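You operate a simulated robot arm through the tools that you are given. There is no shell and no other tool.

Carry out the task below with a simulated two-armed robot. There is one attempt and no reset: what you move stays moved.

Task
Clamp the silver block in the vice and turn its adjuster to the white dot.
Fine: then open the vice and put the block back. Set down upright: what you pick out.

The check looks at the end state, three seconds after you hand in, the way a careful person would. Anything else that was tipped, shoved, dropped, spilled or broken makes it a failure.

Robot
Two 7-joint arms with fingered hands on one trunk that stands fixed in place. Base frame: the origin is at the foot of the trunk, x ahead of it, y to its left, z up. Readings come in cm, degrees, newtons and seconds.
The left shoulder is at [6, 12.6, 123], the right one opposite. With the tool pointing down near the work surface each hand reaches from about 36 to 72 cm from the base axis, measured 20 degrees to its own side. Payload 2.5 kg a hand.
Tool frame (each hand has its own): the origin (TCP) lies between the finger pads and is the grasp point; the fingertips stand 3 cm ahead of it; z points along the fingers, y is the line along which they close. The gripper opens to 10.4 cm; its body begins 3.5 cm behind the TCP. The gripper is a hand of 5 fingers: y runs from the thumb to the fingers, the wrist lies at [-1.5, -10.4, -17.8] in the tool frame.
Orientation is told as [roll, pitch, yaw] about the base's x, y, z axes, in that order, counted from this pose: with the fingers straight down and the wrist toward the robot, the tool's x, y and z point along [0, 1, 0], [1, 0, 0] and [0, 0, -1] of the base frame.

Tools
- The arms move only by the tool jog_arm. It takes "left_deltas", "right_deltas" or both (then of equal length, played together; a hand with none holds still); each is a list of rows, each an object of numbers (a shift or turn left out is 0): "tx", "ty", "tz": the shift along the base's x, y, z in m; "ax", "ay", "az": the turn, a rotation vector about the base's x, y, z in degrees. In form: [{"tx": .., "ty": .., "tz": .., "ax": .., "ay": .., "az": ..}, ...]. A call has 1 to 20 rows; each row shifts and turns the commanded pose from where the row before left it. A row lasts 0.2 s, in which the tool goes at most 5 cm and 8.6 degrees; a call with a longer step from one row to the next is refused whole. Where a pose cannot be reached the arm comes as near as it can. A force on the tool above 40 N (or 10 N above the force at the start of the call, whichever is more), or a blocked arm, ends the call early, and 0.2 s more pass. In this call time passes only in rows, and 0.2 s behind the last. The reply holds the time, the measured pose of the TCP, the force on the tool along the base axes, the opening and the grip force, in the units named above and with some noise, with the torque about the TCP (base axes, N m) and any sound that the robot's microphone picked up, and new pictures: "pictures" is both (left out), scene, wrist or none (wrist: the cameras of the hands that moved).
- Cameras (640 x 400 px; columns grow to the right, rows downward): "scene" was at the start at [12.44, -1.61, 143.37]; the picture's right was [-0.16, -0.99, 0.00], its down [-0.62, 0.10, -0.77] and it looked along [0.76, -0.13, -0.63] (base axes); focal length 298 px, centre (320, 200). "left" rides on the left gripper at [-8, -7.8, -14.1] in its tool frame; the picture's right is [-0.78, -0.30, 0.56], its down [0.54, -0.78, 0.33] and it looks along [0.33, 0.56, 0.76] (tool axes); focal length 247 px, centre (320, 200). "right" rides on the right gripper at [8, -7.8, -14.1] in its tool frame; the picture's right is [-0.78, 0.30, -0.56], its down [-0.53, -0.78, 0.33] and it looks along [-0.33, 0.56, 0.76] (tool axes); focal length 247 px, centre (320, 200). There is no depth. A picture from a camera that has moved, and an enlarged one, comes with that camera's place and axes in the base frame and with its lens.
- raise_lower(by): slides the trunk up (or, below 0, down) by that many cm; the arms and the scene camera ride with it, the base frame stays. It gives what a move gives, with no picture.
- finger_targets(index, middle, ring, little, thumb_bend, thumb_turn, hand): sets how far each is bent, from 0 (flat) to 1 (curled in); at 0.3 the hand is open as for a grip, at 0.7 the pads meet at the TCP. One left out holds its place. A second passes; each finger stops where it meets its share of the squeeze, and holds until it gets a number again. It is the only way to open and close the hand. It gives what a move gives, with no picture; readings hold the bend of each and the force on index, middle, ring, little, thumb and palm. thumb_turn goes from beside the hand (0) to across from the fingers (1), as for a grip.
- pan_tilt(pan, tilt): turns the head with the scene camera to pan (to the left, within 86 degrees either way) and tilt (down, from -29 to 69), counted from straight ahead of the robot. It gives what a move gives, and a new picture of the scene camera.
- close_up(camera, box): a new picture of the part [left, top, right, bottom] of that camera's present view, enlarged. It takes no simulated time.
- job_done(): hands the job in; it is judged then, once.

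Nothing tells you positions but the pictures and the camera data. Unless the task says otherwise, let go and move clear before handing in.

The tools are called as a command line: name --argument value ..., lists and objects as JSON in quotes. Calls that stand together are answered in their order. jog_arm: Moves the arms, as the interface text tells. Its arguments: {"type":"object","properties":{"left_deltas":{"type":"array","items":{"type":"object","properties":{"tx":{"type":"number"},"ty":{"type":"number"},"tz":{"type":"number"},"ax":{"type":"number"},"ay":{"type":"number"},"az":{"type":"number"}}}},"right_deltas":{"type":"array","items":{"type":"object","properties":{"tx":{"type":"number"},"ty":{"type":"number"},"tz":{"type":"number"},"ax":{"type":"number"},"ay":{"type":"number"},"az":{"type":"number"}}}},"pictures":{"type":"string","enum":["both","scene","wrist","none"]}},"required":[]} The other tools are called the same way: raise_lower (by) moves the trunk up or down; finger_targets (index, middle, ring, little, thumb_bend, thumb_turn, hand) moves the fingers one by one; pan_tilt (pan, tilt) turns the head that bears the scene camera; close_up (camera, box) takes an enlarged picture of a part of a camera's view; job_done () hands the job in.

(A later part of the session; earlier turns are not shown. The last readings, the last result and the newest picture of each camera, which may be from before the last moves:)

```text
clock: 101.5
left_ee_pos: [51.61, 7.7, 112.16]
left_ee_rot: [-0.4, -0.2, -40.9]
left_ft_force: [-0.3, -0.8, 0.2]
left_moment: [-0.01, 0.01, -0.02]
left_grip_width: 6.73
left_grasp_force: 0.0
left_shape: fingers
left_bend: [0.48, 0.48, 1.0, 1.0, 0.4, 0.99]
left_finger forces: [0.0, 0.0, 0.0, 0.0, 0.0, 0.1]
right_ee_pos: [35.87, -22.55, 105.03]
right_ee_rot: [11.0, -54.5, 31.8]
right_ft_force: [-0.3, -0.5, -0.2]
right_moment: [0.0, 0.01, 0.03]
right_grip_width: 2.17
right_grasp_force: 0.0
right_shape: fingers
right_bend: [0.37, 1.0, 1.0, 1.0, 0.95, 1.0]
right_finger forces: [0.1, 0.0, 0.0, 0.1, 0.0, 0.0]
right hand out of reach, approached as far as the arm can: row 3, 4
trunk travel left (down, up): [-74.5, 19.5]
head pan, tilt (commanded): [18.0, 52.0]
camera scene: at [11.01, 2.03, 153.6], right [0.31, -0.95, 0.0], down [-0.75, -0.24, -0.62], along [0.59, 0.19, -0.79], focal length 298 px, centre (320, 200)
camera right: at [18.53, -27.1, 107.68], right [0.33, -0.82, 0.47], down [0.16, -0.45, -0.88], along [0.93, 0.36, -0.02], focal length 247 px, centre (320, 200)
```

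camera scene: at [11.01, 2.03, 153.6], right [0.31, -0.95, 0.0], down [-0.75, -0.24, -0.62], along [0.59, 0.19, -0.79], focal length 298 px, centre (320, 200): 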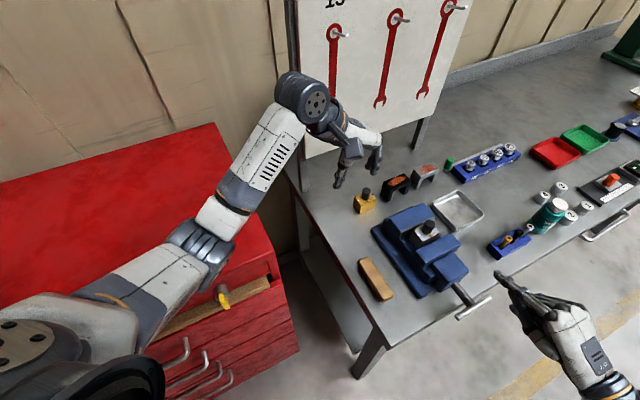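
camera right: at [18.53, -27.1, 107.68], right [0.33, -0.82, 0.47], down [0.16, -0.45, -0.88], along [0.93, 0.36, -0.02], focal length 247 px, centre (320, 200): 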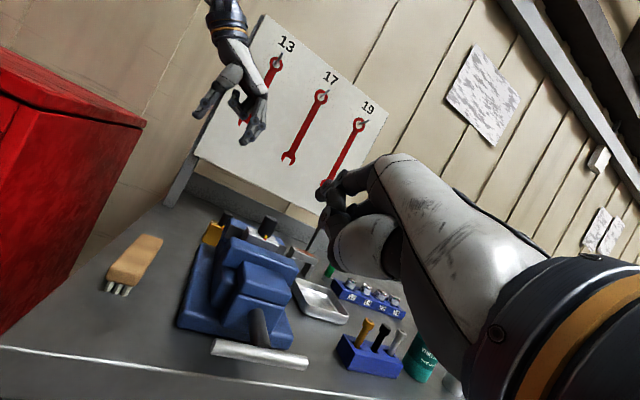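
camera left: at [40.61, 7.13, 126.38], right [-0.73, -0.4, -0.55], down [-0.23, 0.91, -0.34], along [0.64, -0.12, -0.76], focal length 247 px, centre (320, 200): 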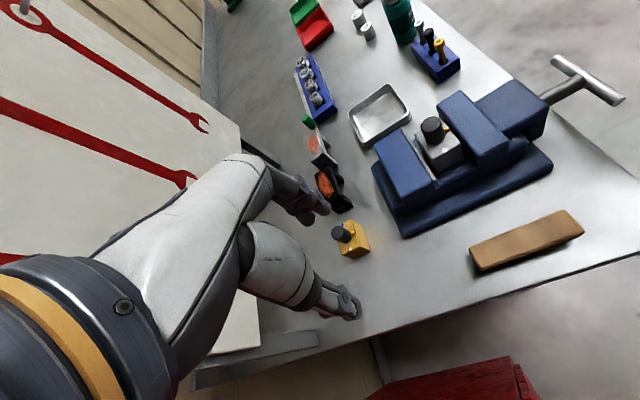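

The arm may still be catching up with its command. I'll wait a few rows to see where it settles.

jog_arm --right_deltas '[{"tz": 0}, {"tz": 0}, {"tz": 0}]' --pictures "scene"

```text
clock: 102.3
left_ee_pos: [51.63, 7.68, 112.12]
left_ee_rot: [-0.4, -0.3, -41.0]
left_ft_force: [-0.2, 0.1, 0.5]
left_moment: [-0.03, 0.01, 0.03]
left_grip_width: 6.74
left_grasp_force: 0.1
left_shape: fingers
left_bend: [0.48, 0.48, 1.0, 1.0, 0.4, 0.99]
left_finger forces: [0.0, 0.0, 0.0, 0.0, 0.0, 0.0]
right_ee_pos: [35.85, -22.62, 104.82]
right_ee_rot: [11.2, -54.2, 31.6]
right_ft_force: [-0.6, -0.4, -0.5]
right_moment: [0.02, 0.01, 0.01]
right_grip_width: 2.13
right_grasp_force: 0.0
right_shape: fingers
right_bend: [0.37, 1.0, 1.0, 1.0, 0.95, 1.0]
right_finger forces: [0.0, 0.0, 0.0, 0.0, 0.0, 0.0]
trunk travel left (down, up): [-74.5, 19.5]
head pan, tilt (commanded): [18.0, 52.0]
camera scene: at [11.13, 2.09, 153.58], right [0.31, -0.95, 0.0], down [-0.75, -0.24, -0.62], along [0.59, 0.19, -0.79], focal length 298 px, centre (320, 200)
```

scene: 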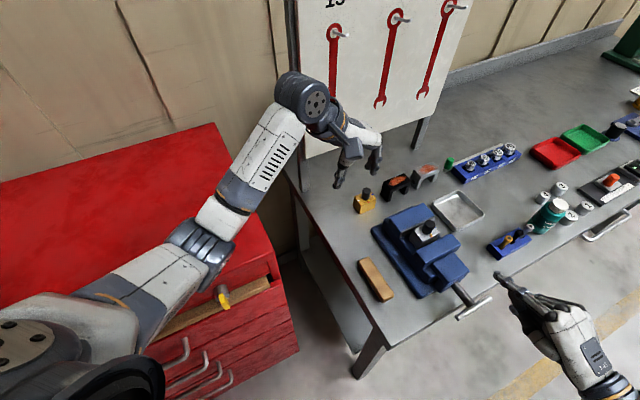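

The right hand settled in a good cranking pose, pointing along the vice axis, and its predicted fingertip matches the picture. I'll bring the index fingertip to just above the right half of the bar.

jog_arm --right_deltas '[{"tx": 0.008, "ty": -0.009, "tz": -0.02}, {"tx": 0.008, "ty": -0.009, "tz": -0.02}, {"tx": 0.009, "ty": -0.01, "tz": -0.02}, {"tz": -0.02}]' --pictures "both"

close_up --camera "scene" --box '[400, 220, 560, 340]'

close_up --camera "right" --box '[160, 160, 420, 400]'

```text
clock: 103.3
left_ee_pos: [51.65, 7.85, 112.13]
left_ee_rot: [-0.4, -0.2, -40.9]
left_ft_force: [0.0, 0.7, -0.2]
left_moment: [0.0, -0.01, 0.0]
left_grip_width: 6.71
left_grasp_force: 0.1
left_shape: fingers
left_bend: [0.48, 0.48, 1.0, 1.0, 0.4, 0.99]
left_finger forces: [0.0, 0.1, 0.1, 0.1, 0.1, 0.0]
right_ee_pos: [38.32, -25.39, 96.87]
right_ee_rot: [11.2, -54.2, 31.6]
right_ft_force: [-0.1, 0.0, 0.0]
right_moment: [-0.01, 0.0, 0.0]
right_grip_width: 2.17
right_grasp_force: 0.1
right_shape: fingers
right_bend: [0.37, 1.0, 1.0, 1.0, 0.95, 1.0]
right_finger forces: [0.0, 0.1, 0.0, 0.1, 0.1, 0.0]
trunk travel left (down, up): [-74.5, 19.5]
head pan, tilt (commanded): [18.0, 52.0]
camera scene: at [11.15, 2.1, 153.58], right [0.31, -0.95, 0.0], down [-0.75, -0.24, -0.62], along [0.59, 0.19, -0.79], focal length 298 px, centre (320, 200)
camera right: at [21.09, -29.96, 99.68], right [0.33, -0.82, 0.47], down [0.15, -0.45, -0.88], along [0.93, 0.36, -0.02], focal length 247 px, centre (320, 200)
```

scene: 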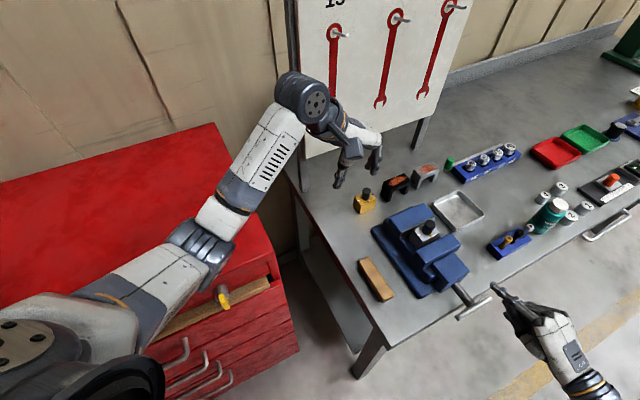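
right: 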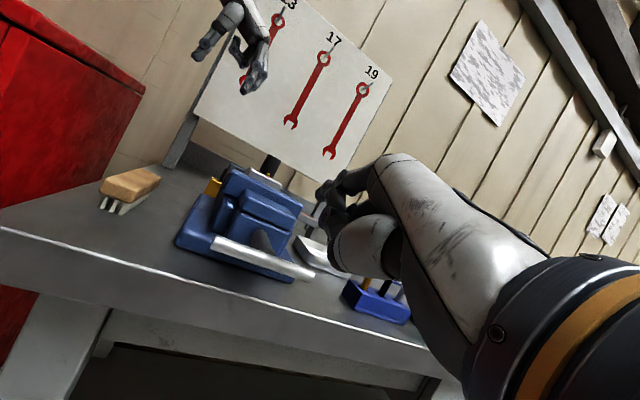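

```text
3.33 times, centred on (480, 280) of scene
camera zoom: at [11.15, 2.1, 153.58], right [0.31, -0.95, 0.0], down [-0.75, -0.24, -0.62], along [0.59, 0.19, -0.79], focal length 993 px, centre (-213, -67)
```

zoom: 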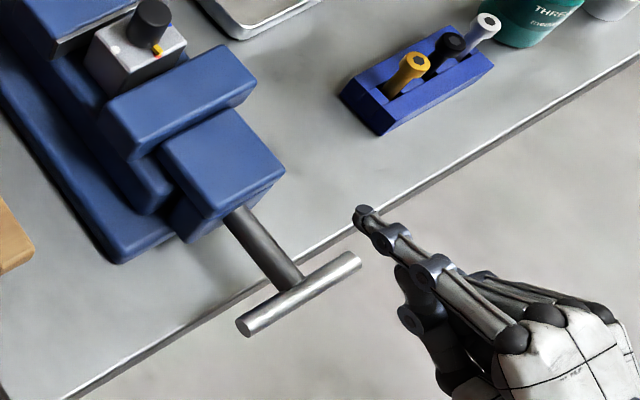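

```text
1.67 times, centred on (290, 280) of right
camera zoom: at [21.09, -29.96, 99.68], right [0.33, -0.82, 0.47], down [0.15, -0.45, -0.88], along [0.93, 0.36, -0.02], focal length 412 px, centre (370, 67)
```

zoom: 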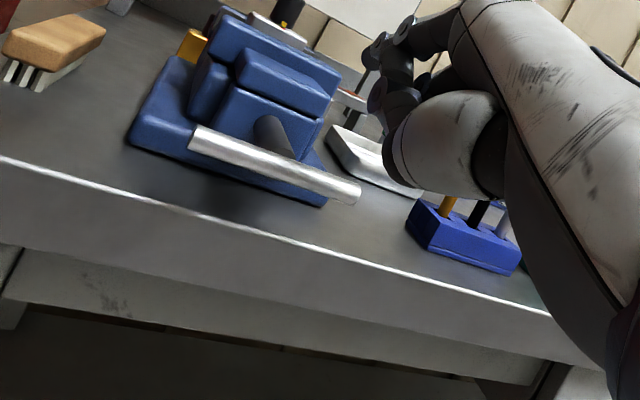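

The finger lies above the right half of the bar and crosses its plane by about 1 cm. I'll lower it and push the right end of the bar down for the first part of a clockwise turn.

jog_arm --right_deltas '[{"tz": -0.017}, {"tz": -0.017}, {"tx": 0.0047, "ty": -0.0047, "tz": -0.0094}, {"tx": 0.0021, "ty": -0.0021, "tz": -0.011}, {"tx": -0.0007, "ty": 0.0007, "tz": -0.0114}]' --pictures "both"

close_up --camera "scene" --box '[400, 220, 560, 340]'

```text
clock: 104.5
left_ee_pos: [51.7, 7.8, 112.22]
left_ee_rot: [-0.5, -0.3, -41.0]
left_ft_force: [0.2, -0.1, -0.1]
left_moment: [0.0, 0.0, -0.01]
left_grip_width: 6.71
left_grasp_force: 0.0
left_shape: fingers
left_bend: [0.48, 0.48, 1.0, 1.0, 0.4, 0.99]
left_finger forces: [0.1, 0.1, 0.0, 0.1, 0.1, 0.0]
right_ee_pos: [39.04, -25.99, 90.37]
right_ee_rot: [11.3, -54.3, 31.7]
right_ft_force: [0.5, -0.6, 2.4]
right_moment: [0.11, -0.07, 0.03]
right_grip_width: 2.22
right_grasp_force: 1.4
right_shape: fingers
right_bend: [0.35, 1.0, 1.0, 1.0, 0.96, 1.0]
right_finger forces: [2.5, 0.1, 0.1, 0.0, 0.0, 0.0]
trunk travel left (down, up): [-74.5, 19.5]
head pan, tilt (commanded): [18.0, 52.0]
camera scene: at [11.11, 2.12, 153.59], right [0.31, -0.95, 0.0], down [-0.75, -0.24, -0.62], along [0.59, 0.19, -0.79], focal length 298 px, centre (320, 200)
camera right: at [21.73, -30.5, 93.17], right [0.33, -0.82, 0.47], down [0.15, -0.45, -0.88], along [0.93, 0.36, -0.02], focal length 247 px, centre (320, 200)
```

scene: 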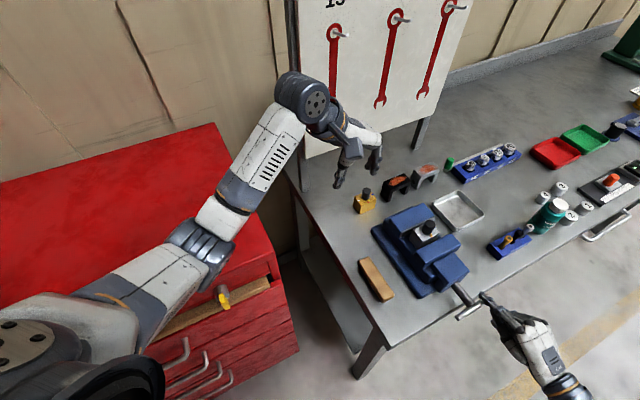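
right: 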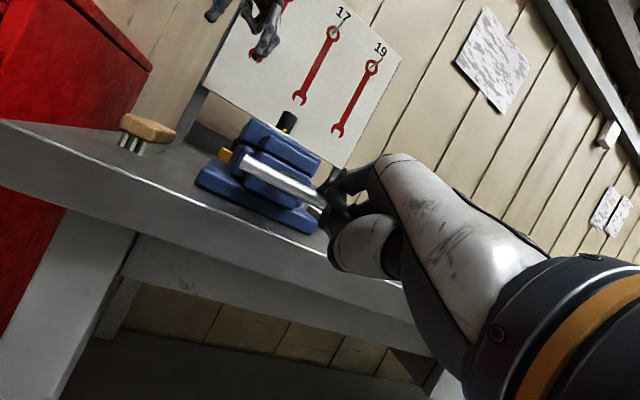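

```text
3.33 times, centred on (480, 280) of scene
camera zoom: at [11.11, 2.12, 153.59], right [0.31, -0.95, 0.0], down [-0.75, -0.24, -0.62], along [0.59, 0.19, -0.79], focal length 993 px, centre (-213, -67)
```

zoom: 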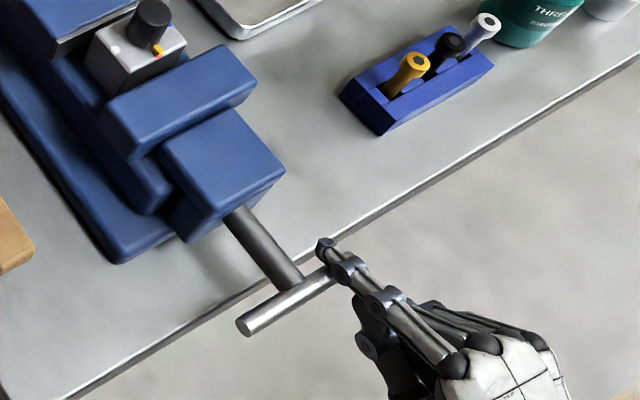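

The finger is resting on the bar with 2.5 N. I'll push further along the circle and compare the bar angle.

jog_arm --right_deltas '[{"tx": -0.0025, "ty": 0.0025, "tz": -0.0095}, {"tx": -0.0034, "ty": 0.0034, "tz": -0.0105}]' --pictures "wrist"

close_up --camera "scene" --box '[400, 220, 560, 340]'

close_up --camera "right" --box '[180, 100, 380, 260]'

```text
clock: 105.1
left_ee_pos: [51.58, 7.79, 112.22]
left_ee_rot: [-0.3, -0.2, -41.0]
left_ft_force: [0.1, -0.1, 0.4]
left_moment: [-0.01, -0.03, -0.01]
left_grip_width: 6.72
left_grasp_force: 0.0
left_shape: fingers
left_bend: [0.48, 0.48, 1.0, 1.0, 0.4, 0.99]
left_finger forces: [0.1, 0.0, 0.0, 0.1, 0.0, 0.0]
right_ee_pos: [38.61, -25.58, 88.67]
right_ee_rot: [11.0, -54.7, 31.5]
right_ft_force: [-0.9, -9.9, 20.9]
right_moment: [0.97, -0.65, -0.26]
right_grip_width: 3.04
right_grasp_force: 10.2
right_shape: fingers
right_bend: [0.25, 1.0, 1.0, 1.0, 0.99, 1.0]
right_finger forces: [20.6, 0.0, 0.0, 0.1, 0.1, 0.0]
trunk travel left (down, up): [-74.5, 19.5]
head pan, tilt (commanded): [18.0, 52.0]
camera right: at [21.16, -30.05, 91.36], right [0.32, -0.82, 0.47], down [0.16, -0.45, -0.88], along [0.93, 0.36, -0.01], focal length 247 px, centre (320, 200)
```

right: 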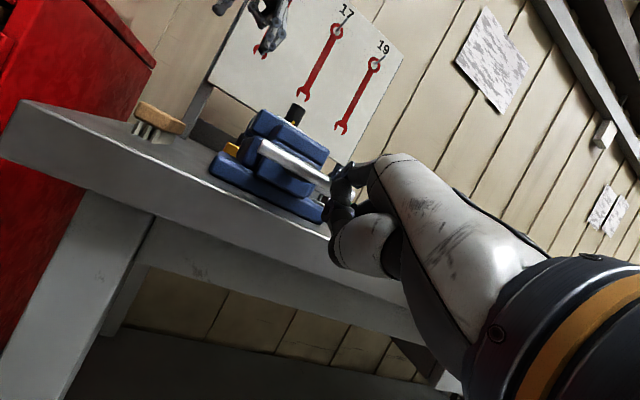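

```text
3.33 times, centred on (480, 280) of scene
camera zoom: at [10.95, 2.07, 153.63], right [0.31, -0.95, 0.0], down [-0.75, -0.24, -0.62], along [0.59, 0.19, -0.79], focal length 993 px, centre (-213, -67)
```

zoom: 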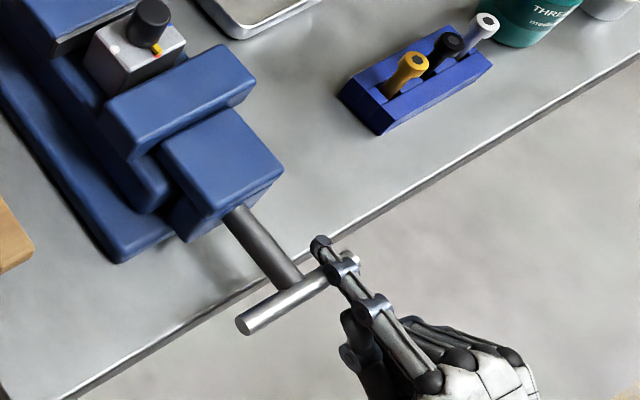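

```text
2.50 times, centred on (280, 180) of right
camera zoom: at [21.16, -30.05, 91.36], right [0.32, -0.82, 0.47], down [0.16, -0.45, -0.88], along [0.93, 0.36, -0.01], focal length 617 px, centre (420, 250)
```

zoom: 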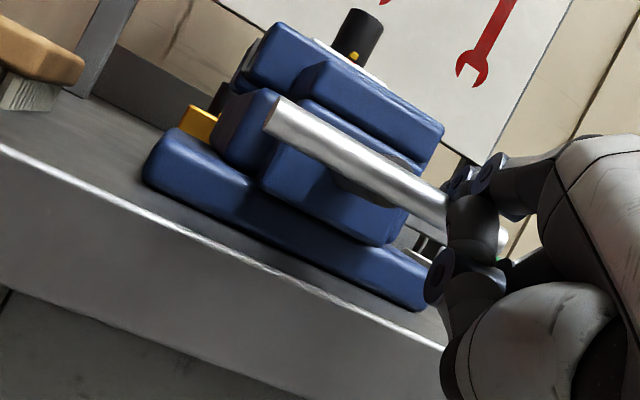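

The bar hasn't moved under about 20 N on its right end. I'll hold for a moment to see whether it creeps, in case it's just stiff.

jog_arm --right_deltas '[{"tz": 0}, {"tz": 0}, {"tz": 0}, {"tz": 0}]' --pictures "none"

close_up --camera "right" --box '[180, 100, 380, 260]'

```text
clock: 106.1
left_ee_pos: [51.68, 7.75, 112.12]
left_ee_rot: [-0.3, -0.2, -40.9]
left_ft_force: [0.5, -0.9, 0.8]
left_moment: [-0.01, 0.03, 0.01]
left_grip_width: 6.75
left_grasp_force: 0.1
left_shape: fingers
left_bend: [0.48, 0.48, 1.0, 1.0, 0.4, 0.99]
left_finger forces: [0.0, 0.1, 0.0, 0.0, 0.0, 0.1]
right_ee_pos: [38.36, -25.45, 88.67]
right_ee_rot: [11.2, -54.7, 31.3]
right_ft_force: [0.3, -11.6, 22.2]
right_moment: [1.07, -0.64, -0.39]
right_grip_width: 3.08
right_grasp_force: 10.6
right_shape: fingers
right_bend: [0.24, 1.0, 1.0, 1.0, 0.99, 1.0]
right_finger forces: [22.0, 0.0, 0.1, 0.0, 0.1, 0.0]
trunk travel left (down, up): [-74.5, 19.5]
head pan, tilt (commanded): [18.0, 52.0]
```

```text
2.50 times, centred on (280, 180) of right
camera zoom: at [21.06, -29.97, 91.27], right [0.32, -0.82, 0.47], down [0.16, -0.44, -0.88], along [0.93, 0.36, -0.01], focal length 617 px, centre (420, 250)
```

zoom: 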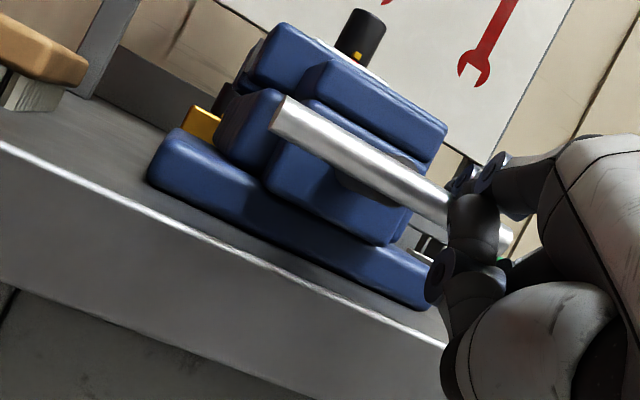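

The handle doesn't turn that way at over 0.6 N·m, so it may be at its stop in that direction. I'll lift off and try the other direction by pressing the left end of the bar down.

jog_arm --right_deltas '[{"tz": 0.02}, {"tz": 0.03}, {"tx": -0.011, "ty": 0.011, "tz": 0.005}, {"tx": -0.011, "ty": 0.011}, {"tx": -0.011, "ty": 0.011}, {"tx": -0.011, "ty": 0.011}]' --pictures "none"

close_up --camera "scene" --box '[400, 200, 560, 340]'

close_up --camera "right" --box '[180, 100, 420, 300]'

```text
clock: 107.5
left_ee_pos: [51.67, 7.72, 112.11]
left_ee_rot: [-0.4, -0.2, -41.0]
left_ft_force: [0.2, 0.0, 0.4]
left_moment: [-0.03, -0.02, -0.01]
left_grip_width: 6.73
left_grasp_force: 0.0
left_shape: fingers
left_bend: [0.48, 0.48, 1.0, 1.0, 0.4, 0.99]
left_finger forces: [0.0, 0.1, 0.0, 0.0, 0.1, 0.1]
right_ee_pos: [33.94, -20.89, 93.84]
right_ee_rot: [11.0, -54.1, 31.8]
right_ft_force: [0.4, 0.4, 0.5]
right_moment: [-0.03, 0.03, 0.0]
right_grip_width: 2.54
right_grasp_force: 0.1
right_shape: fingers
right_bend: [0.32, 1.0, 1.0, 1.0, 0.99, 1.0]
right_finger forces: [0.0, 0.0, 0.1, 0.0, 0.0, 0.0]
trunk travel left (down, up): [-74.5, 19.5]
head pan, tilt (commanded): [18.0, 52.0]
```

```text
2.86 times, centred on (480, 270) of scene
camera zoom: at [11.13, 2.1, 153.58], right [0.31, -0.95, 0.0], down [-0.75, -0.24, -0.62], along [0.59, 0.19, -0.79], focal length 851 px, centre (-137, 0)
```

zoom: 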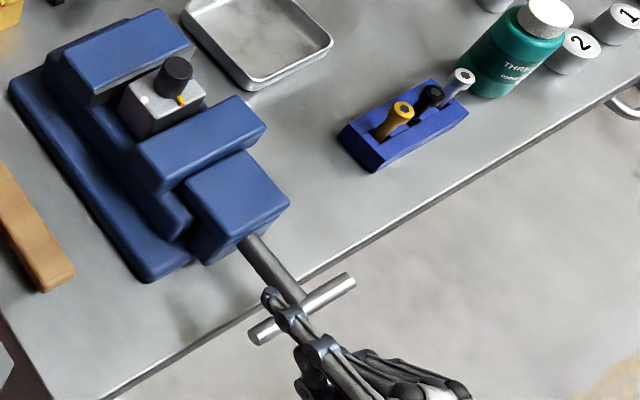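

```text
2.00 times, centred on (300, 200) of right
camera zoom: at [16.66, -25.5, 96.62], right [0.33, -0.82, 0.47], down [0.15, -0.45, -0.88], along [0.93, 0.36, -0.02], focal length 494 px, centre (360, 200)
```

zoom: 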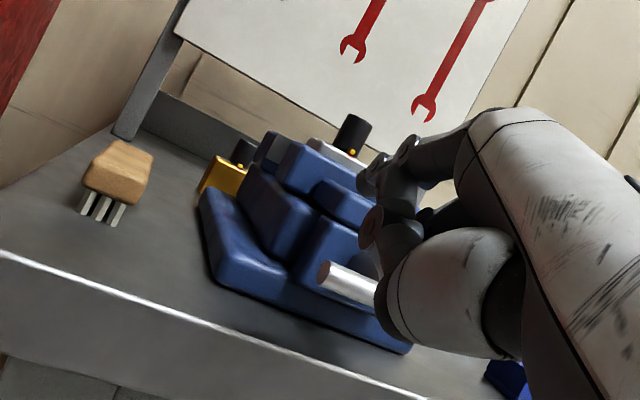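

The finger is now over the left half of the bar. I'll press down gently there.

jog_arm --right_deltas '[{"tz": -0.017}, {"tz": -0.015}, {"tz": -0.008}, {"tz": -0.008}]' --pictures "none"

close_up --camera "scene" --box '[400, 200, 560, 340]'

close_up --camera "right" --box '[180, 100, 420, 300]'

```text
clock: 108.5
left_ee_pos: [51.74, 7.8, 112.0]
left_ee_rot: [-0.4, -0.1, -41.1]
left_ft_force: [-0.3, -0.8, 0.2]
left_moment: [0.0, 0.01, -0.01]
left_grip_width: 6.75
left_grasp_force: 0.1
left_shape: fingers
left_bend: [0.48, 0.48, 1.0, 1.0, 0.4, 0.99]
left_finger forces: [0.0, 0.0, 0.1, 0.1, 0.0, 0.0]
right_ee_pos: [33.9, -21.03, 89.13]
right_ee_rot: [11.2, -54.2, 31.6]
right_ft_force: [-0.2, 0.5, 2.6]
right_moment: [0.06, -0.05, 0.0]
right_grip_width: 2.55
right_grasp_force: 0.8
right_shape: fingers
right_bend: [0.32, 1.0, 1.0, 1.0, 0.99, 1.0]
right_finger forces: [2.1, 0.0, 0.0, 0.0, 0.1, 0.0]
trunk travel left (down, up): [-74.5, 19.5]
head pan, tilt (commanded): [18.0, 52.0]
```

```text
2.86 times, centred on (480, 270) of scene
camera zoom: at [11.14, 2.11, 153.58], right [0.31, -0.95, 0.0], down [-0.75, -0.24, -0.62], along [0.59, 0.19, -0.79], focal length 851 px, centre (-137, 0)
```

zoom: 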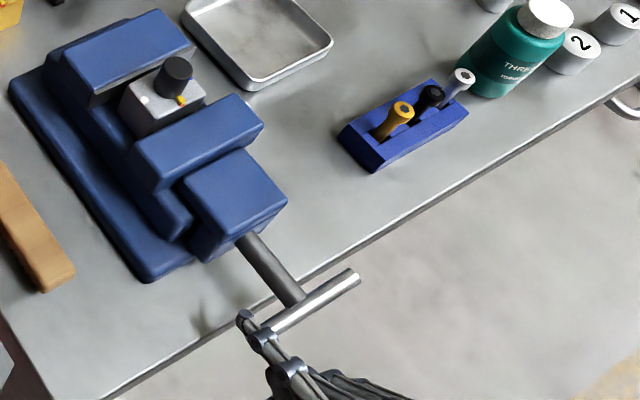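

```text
2.00 times, centred on (300, 200) of right
camera zoom: at [16.66, -25.46, 91.83], right [0.33, -0.82, 0.47], down [0.15, -0.45, -0.88], along [0.93, 0.36, -0.02], focal length 494 px, centre (360, 200)
```

zoom: 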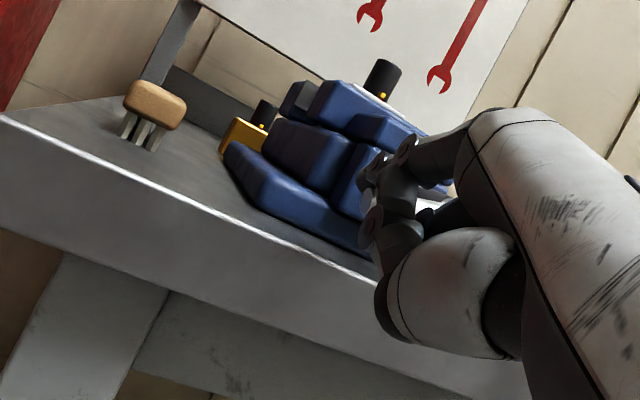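

It turns this way easily, and the moving jaw shifted slightly toward the fixed jaw. It seems to need only about half a turn, so I'll keep pushing the left end down along the circle.

jog_arm --right_deltas '[{"tx": 0.0022, "ty": -0.0004, "tz": -0.0079}, {"tx": 0.0035, "ty": -0.0017, "tz": -0.0072}, {"tx": 0.0048, "ty": -0.003, "tz": -0.0059}]' --pictures "none"

close_up --camera "scene" --box '[400, 200, 560, 340]'

close_up --camera "right" --box '[180, 100, 420, 300]'

```text
clock: 109.3
left_ee_pos: [51.67, 7.83, 112.09]
left_ee_rot: [-0.4, -0.2, -41.0]
left_ft_force: [0.4, -0.8, 0.2]
left_moment: [-0.02, 0.0, -0.02]
left_grip_width: 6.75
left_grasp_force: 0.1
left_shape: fingers
left_bend: [0.48, 0.48, 1.0, 1.0, 0.4, 0.99]
left_finger forces: [0.1, 0.0, 0.0, 0.0, 0.0, 0.1]
right_ee_pos: [34.95, -21.44, 86.89]
right_ee_rot: [11.1, -54.1, 31.9]
right_ft_force: [-3.9, 1.3, 0.8]
right_moment: [0.01, -0.16, 0.13]
right_grip_width: 2.5
right_grasp_force: 0.5
right_shape: fingers
right_bend: [0.33, 1.0, 1.0, 1.0, 0.98, 1.0]
right_finger forces: [1.0, 0.1, 0.0, 0.0, 0.0, 0.0]
trunk travel left (down, up): [-74.5, 19.5]
head pan, tilt (commanded): [18.0, 52.0]
```

```text
2.86 times, centred on (480, 270) of scene
camera zoom: at [11.1, 2.12, 153.58], right [0.31, -0.95, 0.0], down [-0.75, -0.24, -0.62], along [0.59, 0.19, -0.79], focal length 851 px, centre (-137, 0)
```

zoom: 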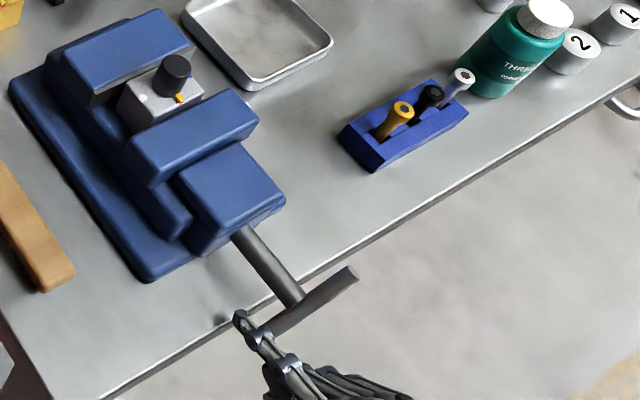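

```text
2.00 times, centred on (300, 200) of right
camera zoom: at [17.67, -26.01, 89.74], right [0.33, -0.82, 0.47], down [0.15, -0.45, -0.88], along [0.93, 0.36, -0.03], focal length 494 px, centre (360, 200)
```

zoom: 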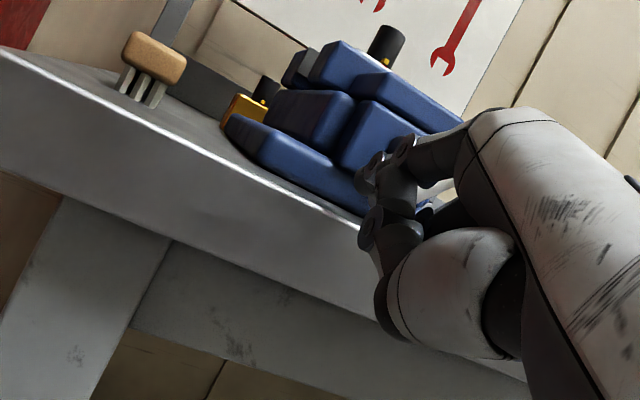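

The jaw is advancing toward the block. I'll keep following the circle toward the bottom.

jog_arm --right_deltas '[{"tx": 0.0057, "ty": -0.0039, "tz": -0.0044}, {"tx": 0.0063, "ty": -0.0045, "tz": -0.0024}]' --pictures "none"

close_up --camera "scene" --box '[360, 190, 520, 340]'

close_up --camera "left" --box '[360, 40, 640, 260]'

```text
clock: 109.9
left_ee_pos: [51.71, 7.86, 112.02]
left_ee_rot: [-0.5, -0.1, -41.0]
left_ft_force: [0.0, -0.3, 0.3]
left_moment: [0.01, -0.01, -0.04]
left_grip_width: 6.72
left_grasp_force: 0.0
left_shape: fingers
left_bend: [0.48, 0.48, 1.0, 1.0, 0.4, 0.99]
left_finger forces: [0.1, 0.1, 0.0, 0.0, 0.0, 0.0]
right_ee_pos: [36.14, -22.18, 86.2]
right_ee_rot: [11.2, -54.1, 31.9]
right_ft_force: [-3.7, 2.7, -0.7]
right_moment: [-0.12, -0.08, 0.13]
right_grip_width: 2.46
right_grasp_force: 5.2
right_shape: fingers
right_bend: [0.34, 1.0, 1.0, 1.0, 0.98, 1.0]
right_finger forces: [9.8, 0.1, 0.1, 0.1, 0.0, 0.0]
trunk travel left (down, up): [-74.5, 19.5]
head pan, tilt (commanded): [18.0, 52.0]
```

```text
2.67 times, centred on (440, 265) of scene
camera zoom: at [11.12, 2.14, 153.57], right [0.31, -0.95, 0.0], down [-0.75, -0.24, -0.62], along [0.59, 0.19, -0.79], focal length 794 px, centre (0, 27)
```

zoom: 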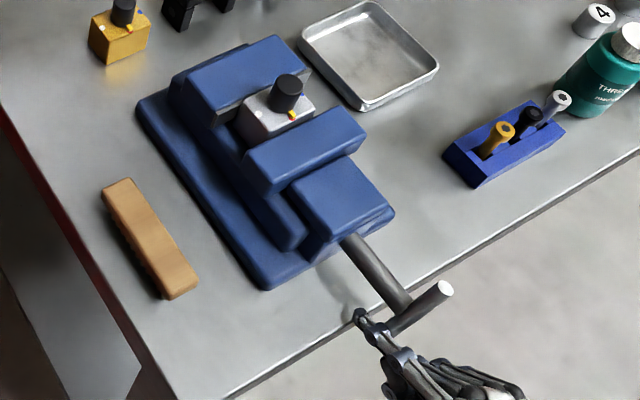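

```text
1.82 times, centred on (500, 150) of left
camera zoom: at [40.62, 7.07, 126.37], right [-0.73, -0.4, -0.55], down [-0.24, 0.91, -0.34], along [0.64, -0.12, -0.76], focal length 449 px, centre (-7, 291)
```

zoom: 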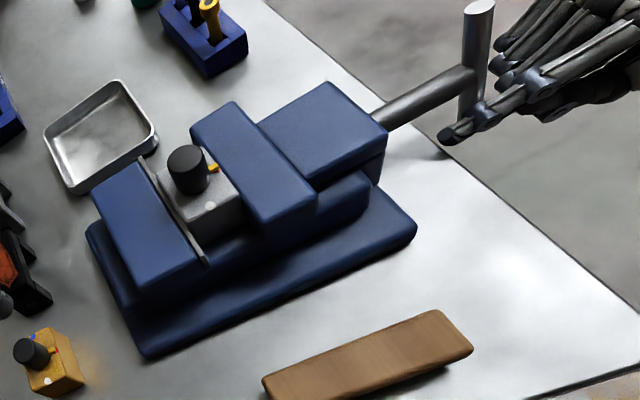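

The moving jaw is almost at the block. I'll continue turning, watching for the torque to rise.

jog_arm --right_deltas '[{"tx": 0.0066, "ty": -0.0048, "tz": -0.0004}, {"tx": 0.0064, "ty": -0.0048, "tz": 0.0018}]' --pictures "none"

close_up --camera "scene" --box '[360, 190, 520, 340]'

close_up --camera "left" --box '[360, 40, 640, 260]'

```text
clock: 110.5
left_ee_pos: [51.69, 7.96, 112.16]
left_ee_rot: [-0.3, -0.1, -41.0]
left_ft_force: [-0.5, -0.4, 0.1]
left_moment: [0.0, -0.02, 0.03]
left_grip_width: 6.72
left_grasp_force: 0.0
left_shape: fingers
left_bend: [0.48, 0.48, 1.0, 1.0, 0.4, 0.99]
left_finger forces: [0.1, 0.0, 0.1, 0.1, 0.0, 0.0]
right_ee_pos: [37.13, -22.9, 86.73]
right_ee_rot: [11.1, -53.9, 32.0]
right_ft_force: [-9.5, 5.6, -8.1]
right_moment: [-0.35, -0.16, 0.3]
right_grip_width: 2.35
right_grasp_force: 11.5
right_shape: fingers
right_bend: [0.37, 1.0, 1.0, 1.0, 0.98, 1.0]
right_finger forces: [23.5, 0.0, 0.1, 0.0, 0.1, 0.0]
right hand out of reach, approached as far as the arm can: row 1
trunk travel left (down, up): [-74.5, 19.5]
head pan, tilt (commanded): [18.0, 52.0]
```

```text
2.67 times, centred on (440, 265) of scene
camera zoom: at [11.07, 2.16, 153.57], right [0.31, -0.95, 0.0], down [-0.75, -0.24, -0.62], along [0.59, 0.19, -0.79], focal length 794 px, centre (0, 27)
```

zoom: 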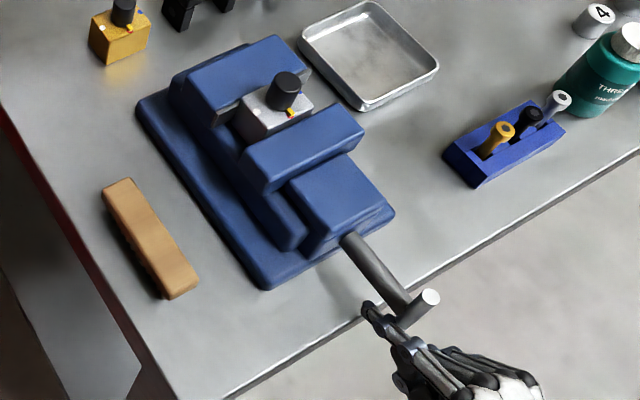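

```text
1.82 times, centred on (500, 150) of left
camera zoom: at [40.58, 7.08, 126.37], right [-0.73, -0.4, -0.55], down [-0.24, 0.91, -0.34], along [0.64, -0.12, -0.76], focal length 449 px, centre (-7, 291)
```

zoom: 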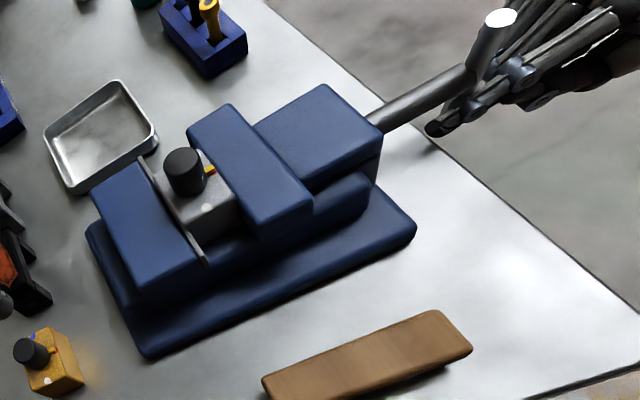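

The force is rising as the jaws meet the block, with the bar nearly vertical. I'll push a little further to tighten.

jog_arm --right_deltas '[{"tx": 0.005, "ty": -0.0045, "tz": 0.002}, {"tx": 0.004, "ty": -0.004, "tz": 0.002}]' --pictures "none"

close_up --camera "scene" --box '[360, 190, 520, 340]'

close_up --camera "left" --box '[400, 80, 560, 200]'

```text
clock: 111.1
left_ee_pos: [51.57, 7.94, 112.09]
left_ee_rot: [-0.5, -0.3, -41.0]
left_ft_force: [0.6, -0.1, -0.6]
left_moment: [-0.01, -0.03, 0.03]
left_grip_width: 6.72
left_grasp_force: 0.1
left_shape: fingers
left_bend: [0.48, 0.48, 1.0, 1.0, 0.4, 0.99]
left_finger forces: [0.1, 0.1, 0.0, 0.1, 0.0, 0.1]
right_ee_pos: [37.53, -23.37, 87.02]
right_ee_rot: [11.3, -53.6, 32.6]
right_ft_force: [-19.3, 15.9, -17.8]
right_moment: [-0.91, -0.34, 0.76]
right_grip_width: 2.16
right_grasp_force: 22.8
right_shape: fingers
right_bend: [0.4, 1.0, 1.0, 1.0, 0.98, 1.0]
right_finger forces: [45.4, 0.0, 0.0, 0.1, 0.0, 0.0]
trunk travel left (down, up): [-74.5, 19.5]
head pan, tilt (commanded): [18.0, 52.0]
```

```text
2.67 times, centred on (440, 265) of scene
camera zoom: at [11.03, 2.23, 153.57], right [0.31, -0.95, 0.0], down [-0.75, -0.24, -0.62], along [0.59, 0.19, -0.79], focal length 794 px, centre (0, 27)
```

zoom: 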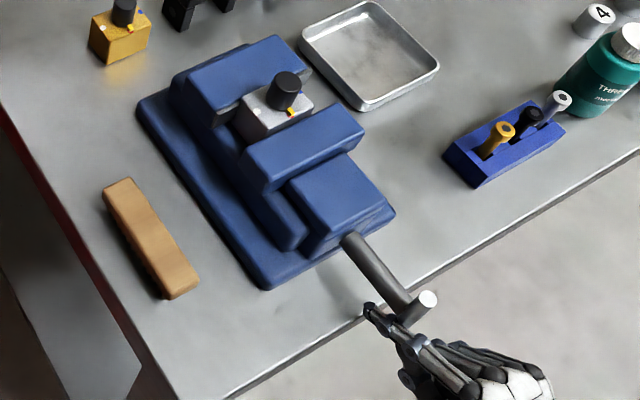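

```text
3.33 times, centred on (480, 140) of left
camera zoom: at [40.55, 7.14, 126.38], right [-0.73, -0.4, -0.55], down [-0.24, 0.91, -0.34], along [0.64, -0.12, -0.76], focal length 823 px, centre (-213, 400)
```

zoom: 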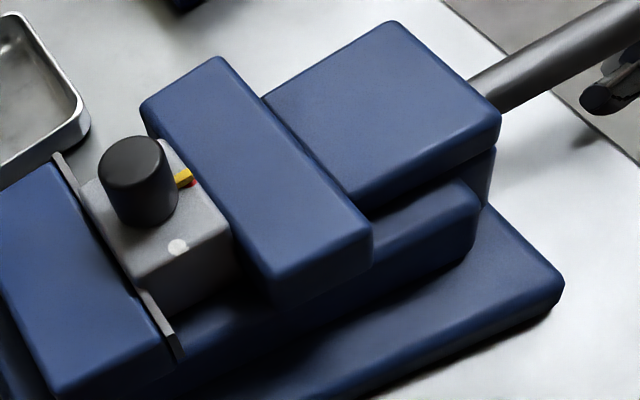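

The vice stalled at about 30 N with the block held tight between both jaws. I'll withdraw the right finger sideways and back, then check that the clamp holds.

jog_arm --right_deltas '[{"tx": -0.006, "ty": 0.006, "tz": -0.002}, {"tx": -0.007, "ty": 0.007}, {"tx": -0.014, "ty": -0.014, "tz": 0.002}, {"tx": -0.014, "ty": -0.014, "tz": 0.005}, {"tx": -0.01, "ty": -0.02, "tz": 0.02}, {"ty": -0.02, "tz": 0.03}, {"ty": -0.01, "tz": 0.04}]' --pictures "both"

close_up --camera "scene" --box '[360, 190, 520, 340]'

close_up --camera "left" --box '[400, 80, 560, 200]'

```text
clock: 112.7
left_ee_pos: [51.73, 7.77, 112.09]
left_ee_rot: [-0.4, -0.2, -41.0]
left_ft_force: [1.0, -0.3, -0.2]
left_moment: [-0.01, -0.01, 0.02]
left_grip_width: 6.73
left_grasp_force: 0.1
left_shape: fingers
left_bend: [0.48, 0.48, 1.0, 1.0, 0.4, 0.99]
left_finger forces: [0.0, 0.0, 0.1, 0.0, 0.1, 0.1]
right_ee_pos: [33.02, -30.44, 96.93]
right_ee_rot: [11.1, -54.2, 31.9]
right_ft_force: [0.5, -0.1, 0.3]
right_moment: [-0.01, 0.01, -0.03]
right_grip_width: 2.35
right_grasp_force: 0.1
right_shape: fingers
right_bend: [0.35, 1.0, 1.0, 1.0, 0.98, 1.0]
right_finger forces: [0.0, 0.0, 0.0, 0.1, 0.0, 0.0]
trunk travel left (down, up): [-74.5, 19.5]
head pan, tilt (commanded): [18.0, 52.0]
camera scene: at [11.11, 2.12, 153.58], right [0.31, -0.95, 0.0], down [-0.75, -0.24, -0.62], along [0.59, 0.19, -0.79], focal length 298 px, centre (320, 200)
camera right: at [15.81, -34.95, 99.6], right [0.33, -0.82, 0.47], down [0.15, -0.45, -0.88], along [0.93, 0.36, -0.02], focal length 247 px, centre (320, 200)
```

scene: 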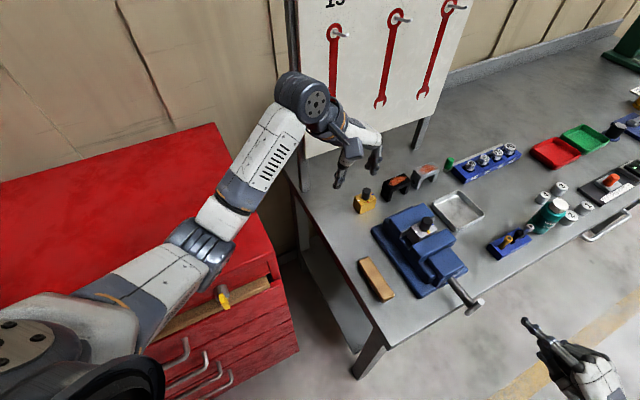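
right: 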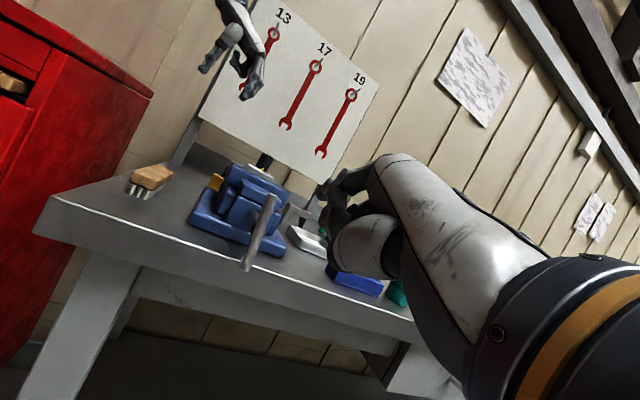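

```text
2.67 times, centred on (440, 265) of scene
camera zoom: at [11.11, 2.12, 153.58], right [0.31, -0.95, 0.0], down [-0.75, -0.24, -0.62], along [0.59, 0.19, -0.79], focal length 794 px, centre (0, 27)
```

zoom: 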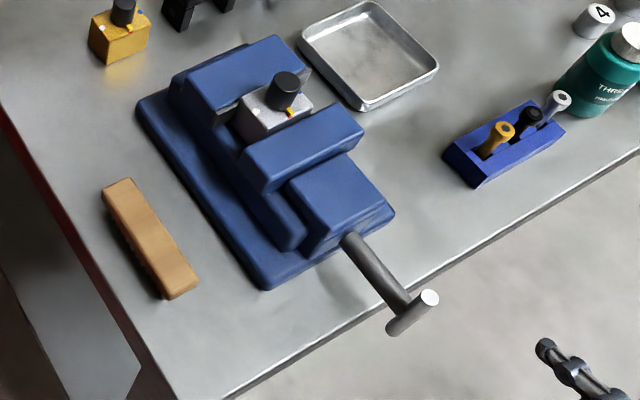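

```text
3.33 times, centred on (480, 140) of left
camera zoom: at [40.61, 7.05, 126.37], right [-0.73, -0.4, -0.55], down [-0.24, 0.91, -0.34], along [0.64, -0.12, -0.76], focal length 823 px, centre (-213, 400)
```

zoom: 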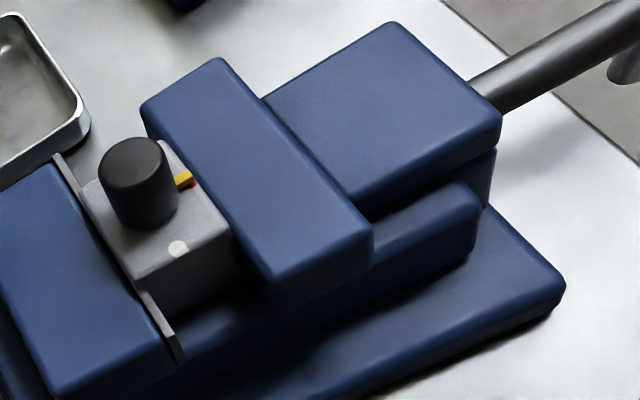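

The clamp holds with the bar nearly vertical. I'll bring the right hand up and reorient it fingers-down over the vice to turn the knob, moving the left hand a bit further away first.

jog_arm --left_deltas '[{"ty": 0.03}, {"ty": 0.02, "tz": 0.01}]' --pictures "none"

jog_arm --right_deltas '[{"tz": 0.035}, {"tz": 0.035}, {"tz": 0.035}, {"tx": 0.013, "ty": 0.012, "tz": 0.012, "ax": -5.59, "ay": 5.53}, {"tx": 0.013, "ty": 0.012, "tz": 0.012, "ax": -5.59, "ay": 5.53}, {"tx": 0.013, "ty": 0.012, "tz": 0.012, "ax": -5.59, "ay": 5.53}, {"tx": 0.013, "ty": 0.012, "tz": 0.012, "ax": -5.59, "ay": 5.53}, {"tx": 0.013, "ty": 0.012, "tz": 0.012, "ax": -5.59, "ay": 5.53}, {"tx": 0.013, "ty": 0.012, "tz": 0.012, "ax": -5.59, "ay": 5.53}, {"tx": 0.013, "ty": 0.012, "tz": 0.012, "ax": -5.59, "ay": 5.53}]' --pictures "both"

```text
clock: 113.3
left_ee_pos: [51.83, 12.62, 113.02]
left_ee_rot: [-0.3, -0.1, -41.1]
left_ft_force: [0.2, 0.0, -0.5]
left_moment: [0.02, -0.04, -0.03]
left_grip_width: 6.73
left_grasp_force: 0.1
left_shape: fingers
left_bend: [0.48, 0.48, 1.0, 1.0, 0.4, 0.99]
left_finger forces: [0.1, 0.0, 0.1, 0.0, 0.0, 0.1]
right_ee_pos: [33.12, -30.48, 96.68]
right_ee_rot: [11.2, -54.2, 31.7]
right_ft_force: [1.3, -0.4, 0.1]
right_moment: [-0.03, -0.02, -0.02]
right_grip_width: 2.35
right_grasp_force: 0.0
right_shape: fingers
right_bend: [0.35, 1.0, 1.0, 1.0, 0.98, 1.0]
right_finger forces: [0.0, 0.0, 0.0, 0.0, 0.0, 0.0]
trunk travel left (down, up): [-74.5, 19.5]
head pan, tilt (commanded): [18.0, 52.0]
```

```text
clock: 115.5
left_ee_pos: [51.89, 12.87, 113.12]
left_ee_rot: [-0.5, -0.2, -41.0]
left_ft_force: [-0.7, 0.1, -0.9]
left_moment: [-0.02, 0.03, -0.01]
left_grip_width: 6.73
left_grasp_force: 0.1
left_shape: fingers
left_bend: [0.48, 0.48, 1.0, 1.0, 0.4, 0.99]
left_finger forces: [0.1, 0.0, 0.0, 0.0, 0.1, 0.1]
right_ee_pos: [42.18, -21.82, 115.61]
right_ee_rot: [0.1, 0.3, 37.4]
right_ft_force: [0.0, 0.2, -0.1]
right_moment: [-0.01, 0.0, 0.02]
right_grip_width: 2.37
right_grasp_force: 0.0
right_shape: fingers
right_bend: [0.35, 1.0, 1.0, 1.0, 0.98, 1.0]
right_finger forces: [0.0, 0.0, 0.1, 0.0, 0.1, 0.0]
trunk travel left (down, up): [-74.5, 19.5]
head pan, tilt (commanded): [18.0, 52.0]
camera scene: at [11.19, 2.24, 153.56], right [0.31, -0.95, 0.0], down [-0.75, -0.24, -0.62], along [0.59, 0.19, -0.79], focal length 298 px, centre (320, 200)
camera right: at [31.13, -20.05, 129.85], right [0.71, -0.44, 0.55], down [-0.29, -0.9, -0.33], along [0.64, 0.07, -0.76], focal length 247 px, centre (320, 200)
```

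scene: 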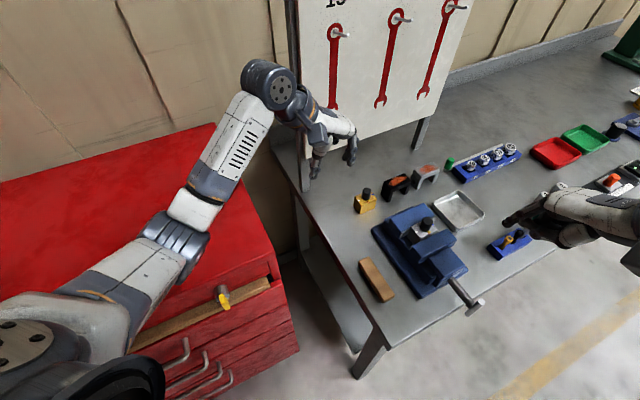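
right: 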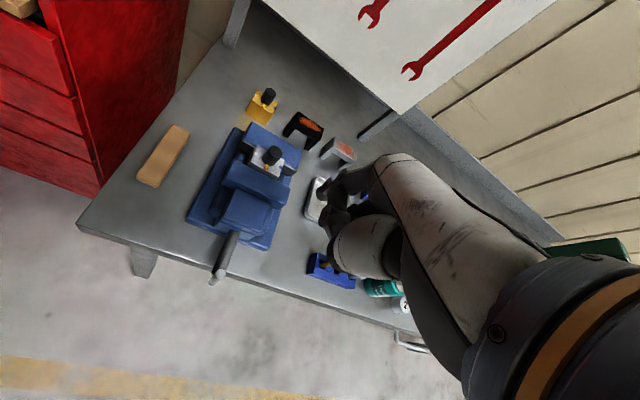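

The right hand is vertical at yaw 37°. I'll move it over the knob while turning to about 77°, and open thumb, index and middle.

jog_arm --right_deltas '[{"tx": 0.0194, "ty": 0.0266, "az": 7.9}, {"tx": 0.0194, "ty": 0.0266, "az": 7.9}, {"tx": 0.0194, "ty": 0.0266, "az": 7.9}, {"tx": 0.0194, "ty": 0.0266, "az": 7.9}, {"tx": 0.0194, "ty": 0.0266, "az": 7.9}]' --pictures "none"

finger_targets --hand "right" --index 0.5 --middle 0.5 --ring 1.0 --little 1.0 --thumb_bend 0.5 --thumb_turn 1.0

close_up --camera "right" --box '[200, 130, 420, 310]'

close_up --camera "scene" --box '[360, 170, 500, 290]'

```text
clock: 116.7
left_ee_pos: [51.69, 12.57, 113.12]
left_ee_rot: [-0.4, -0.2, -41.0]
left_ft_force: [0.7, -0.4, 0.0]
left_moment: [0.01, 0.01, 0.01]
left_grip_width: 6.71
left_grasp_force: 0.1
left_shape: fingers
left_bend: [0.48, 0.48, 1.0, 1.0, 0.4, 0.99]
left_finger forces: [0.0, 0.0, 0.0, 0.1, 0.1, 0.1]
right_ee_pos: [45.76, -12.58, 117.96]
right_ee_rot: [1.4, -6.4, 59.0]
right_ft_force: [-0.7, 0.1, 0.4]
right_moment: [-0.01, 0.01, 0.01]
right_grip_width: 2.39
right_grasp_force: 0.0
right_shape: fingers
right_bend: [0.35, 1.0, 1.0, 1.0, 0.98, 1.0]
right_finger forces: [0.0, 0.0, 0.0, 0.0, 0.0, 0.1]
right hand out of reach, approached as far as the arm can: row 2, 3, 4, 5
trunk travel left (down, up): [-74.5, 19.5]
head pan, tilt (commanded): [18.0, 52.0]
```

```text
clock: 117.7
left_ee_pos: [51.78, 12.63, 113.16]
left_ee_rot: [-0.4, -0.3, -41.0]
left_ft_force: [-0.8, 0.3, 1.0]
left_moment: [0.01, 0.0, -0.01]
left_grip_width: 6.69
left_grasp_force: 0.0
left_shape: fingers
left_bend: [0.48, 0.48, 1.0, 1.0, 0.4, 0.99]
left_finger forces: [0.0, 0.1, 0.0, 0.0, 0.0, 0.0]
right_ee_pos: [45.7, -12.73, 118.0]
right_ee_rot: [1.3, -6.4, 58.9]
right_ft_force: [-0.4, -0.2, -0.3]
right_moment: [0.0, 0.03, 0.02]
right_grip_width: 5.18
right_grasp_force: 0.0
right_shape: fingers
right_bend: [0.5, 0.5, 1.0, 1.0, 0.5, 1.0]
right_finger forces: [0.0, 0.0, 0.0, 0.0, 0.0, 0.0]
trunk travel left (down, up): [-74.5, 19.5]
head pan, tilt (commanded): [18.0, 52.0]
```

```text
2.22 times, centred on (310, 220) of right
camera zoom: at [34.22, -16.61, 131.42], right [0.8, -0.21, 0.57], down [0.07, -0.9, -0.43], along [0.6, 0.38, -0.7], focal length 549 px, centre (342, 156)
```

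zoom: 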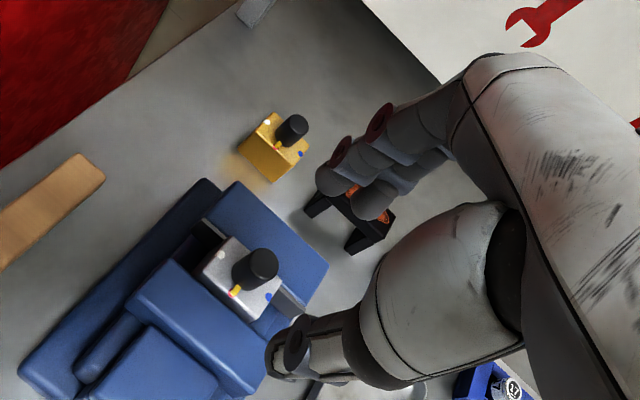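

```text
3.33 times, centred on (430, 230) of scene
camera zoom: at [11.14, 2.1, 153.58], right [0.31, -0.95, 0.0], down [-0.75, -0.24, -0.62], along [0.59, 0.19, -0.79], focal length 993 px, centre (-47, 100)
```

zoom: 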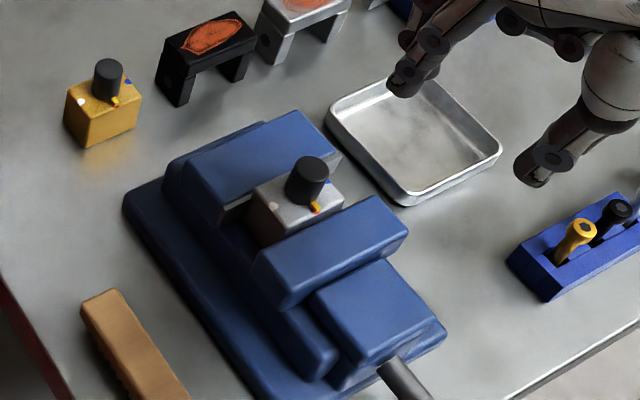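

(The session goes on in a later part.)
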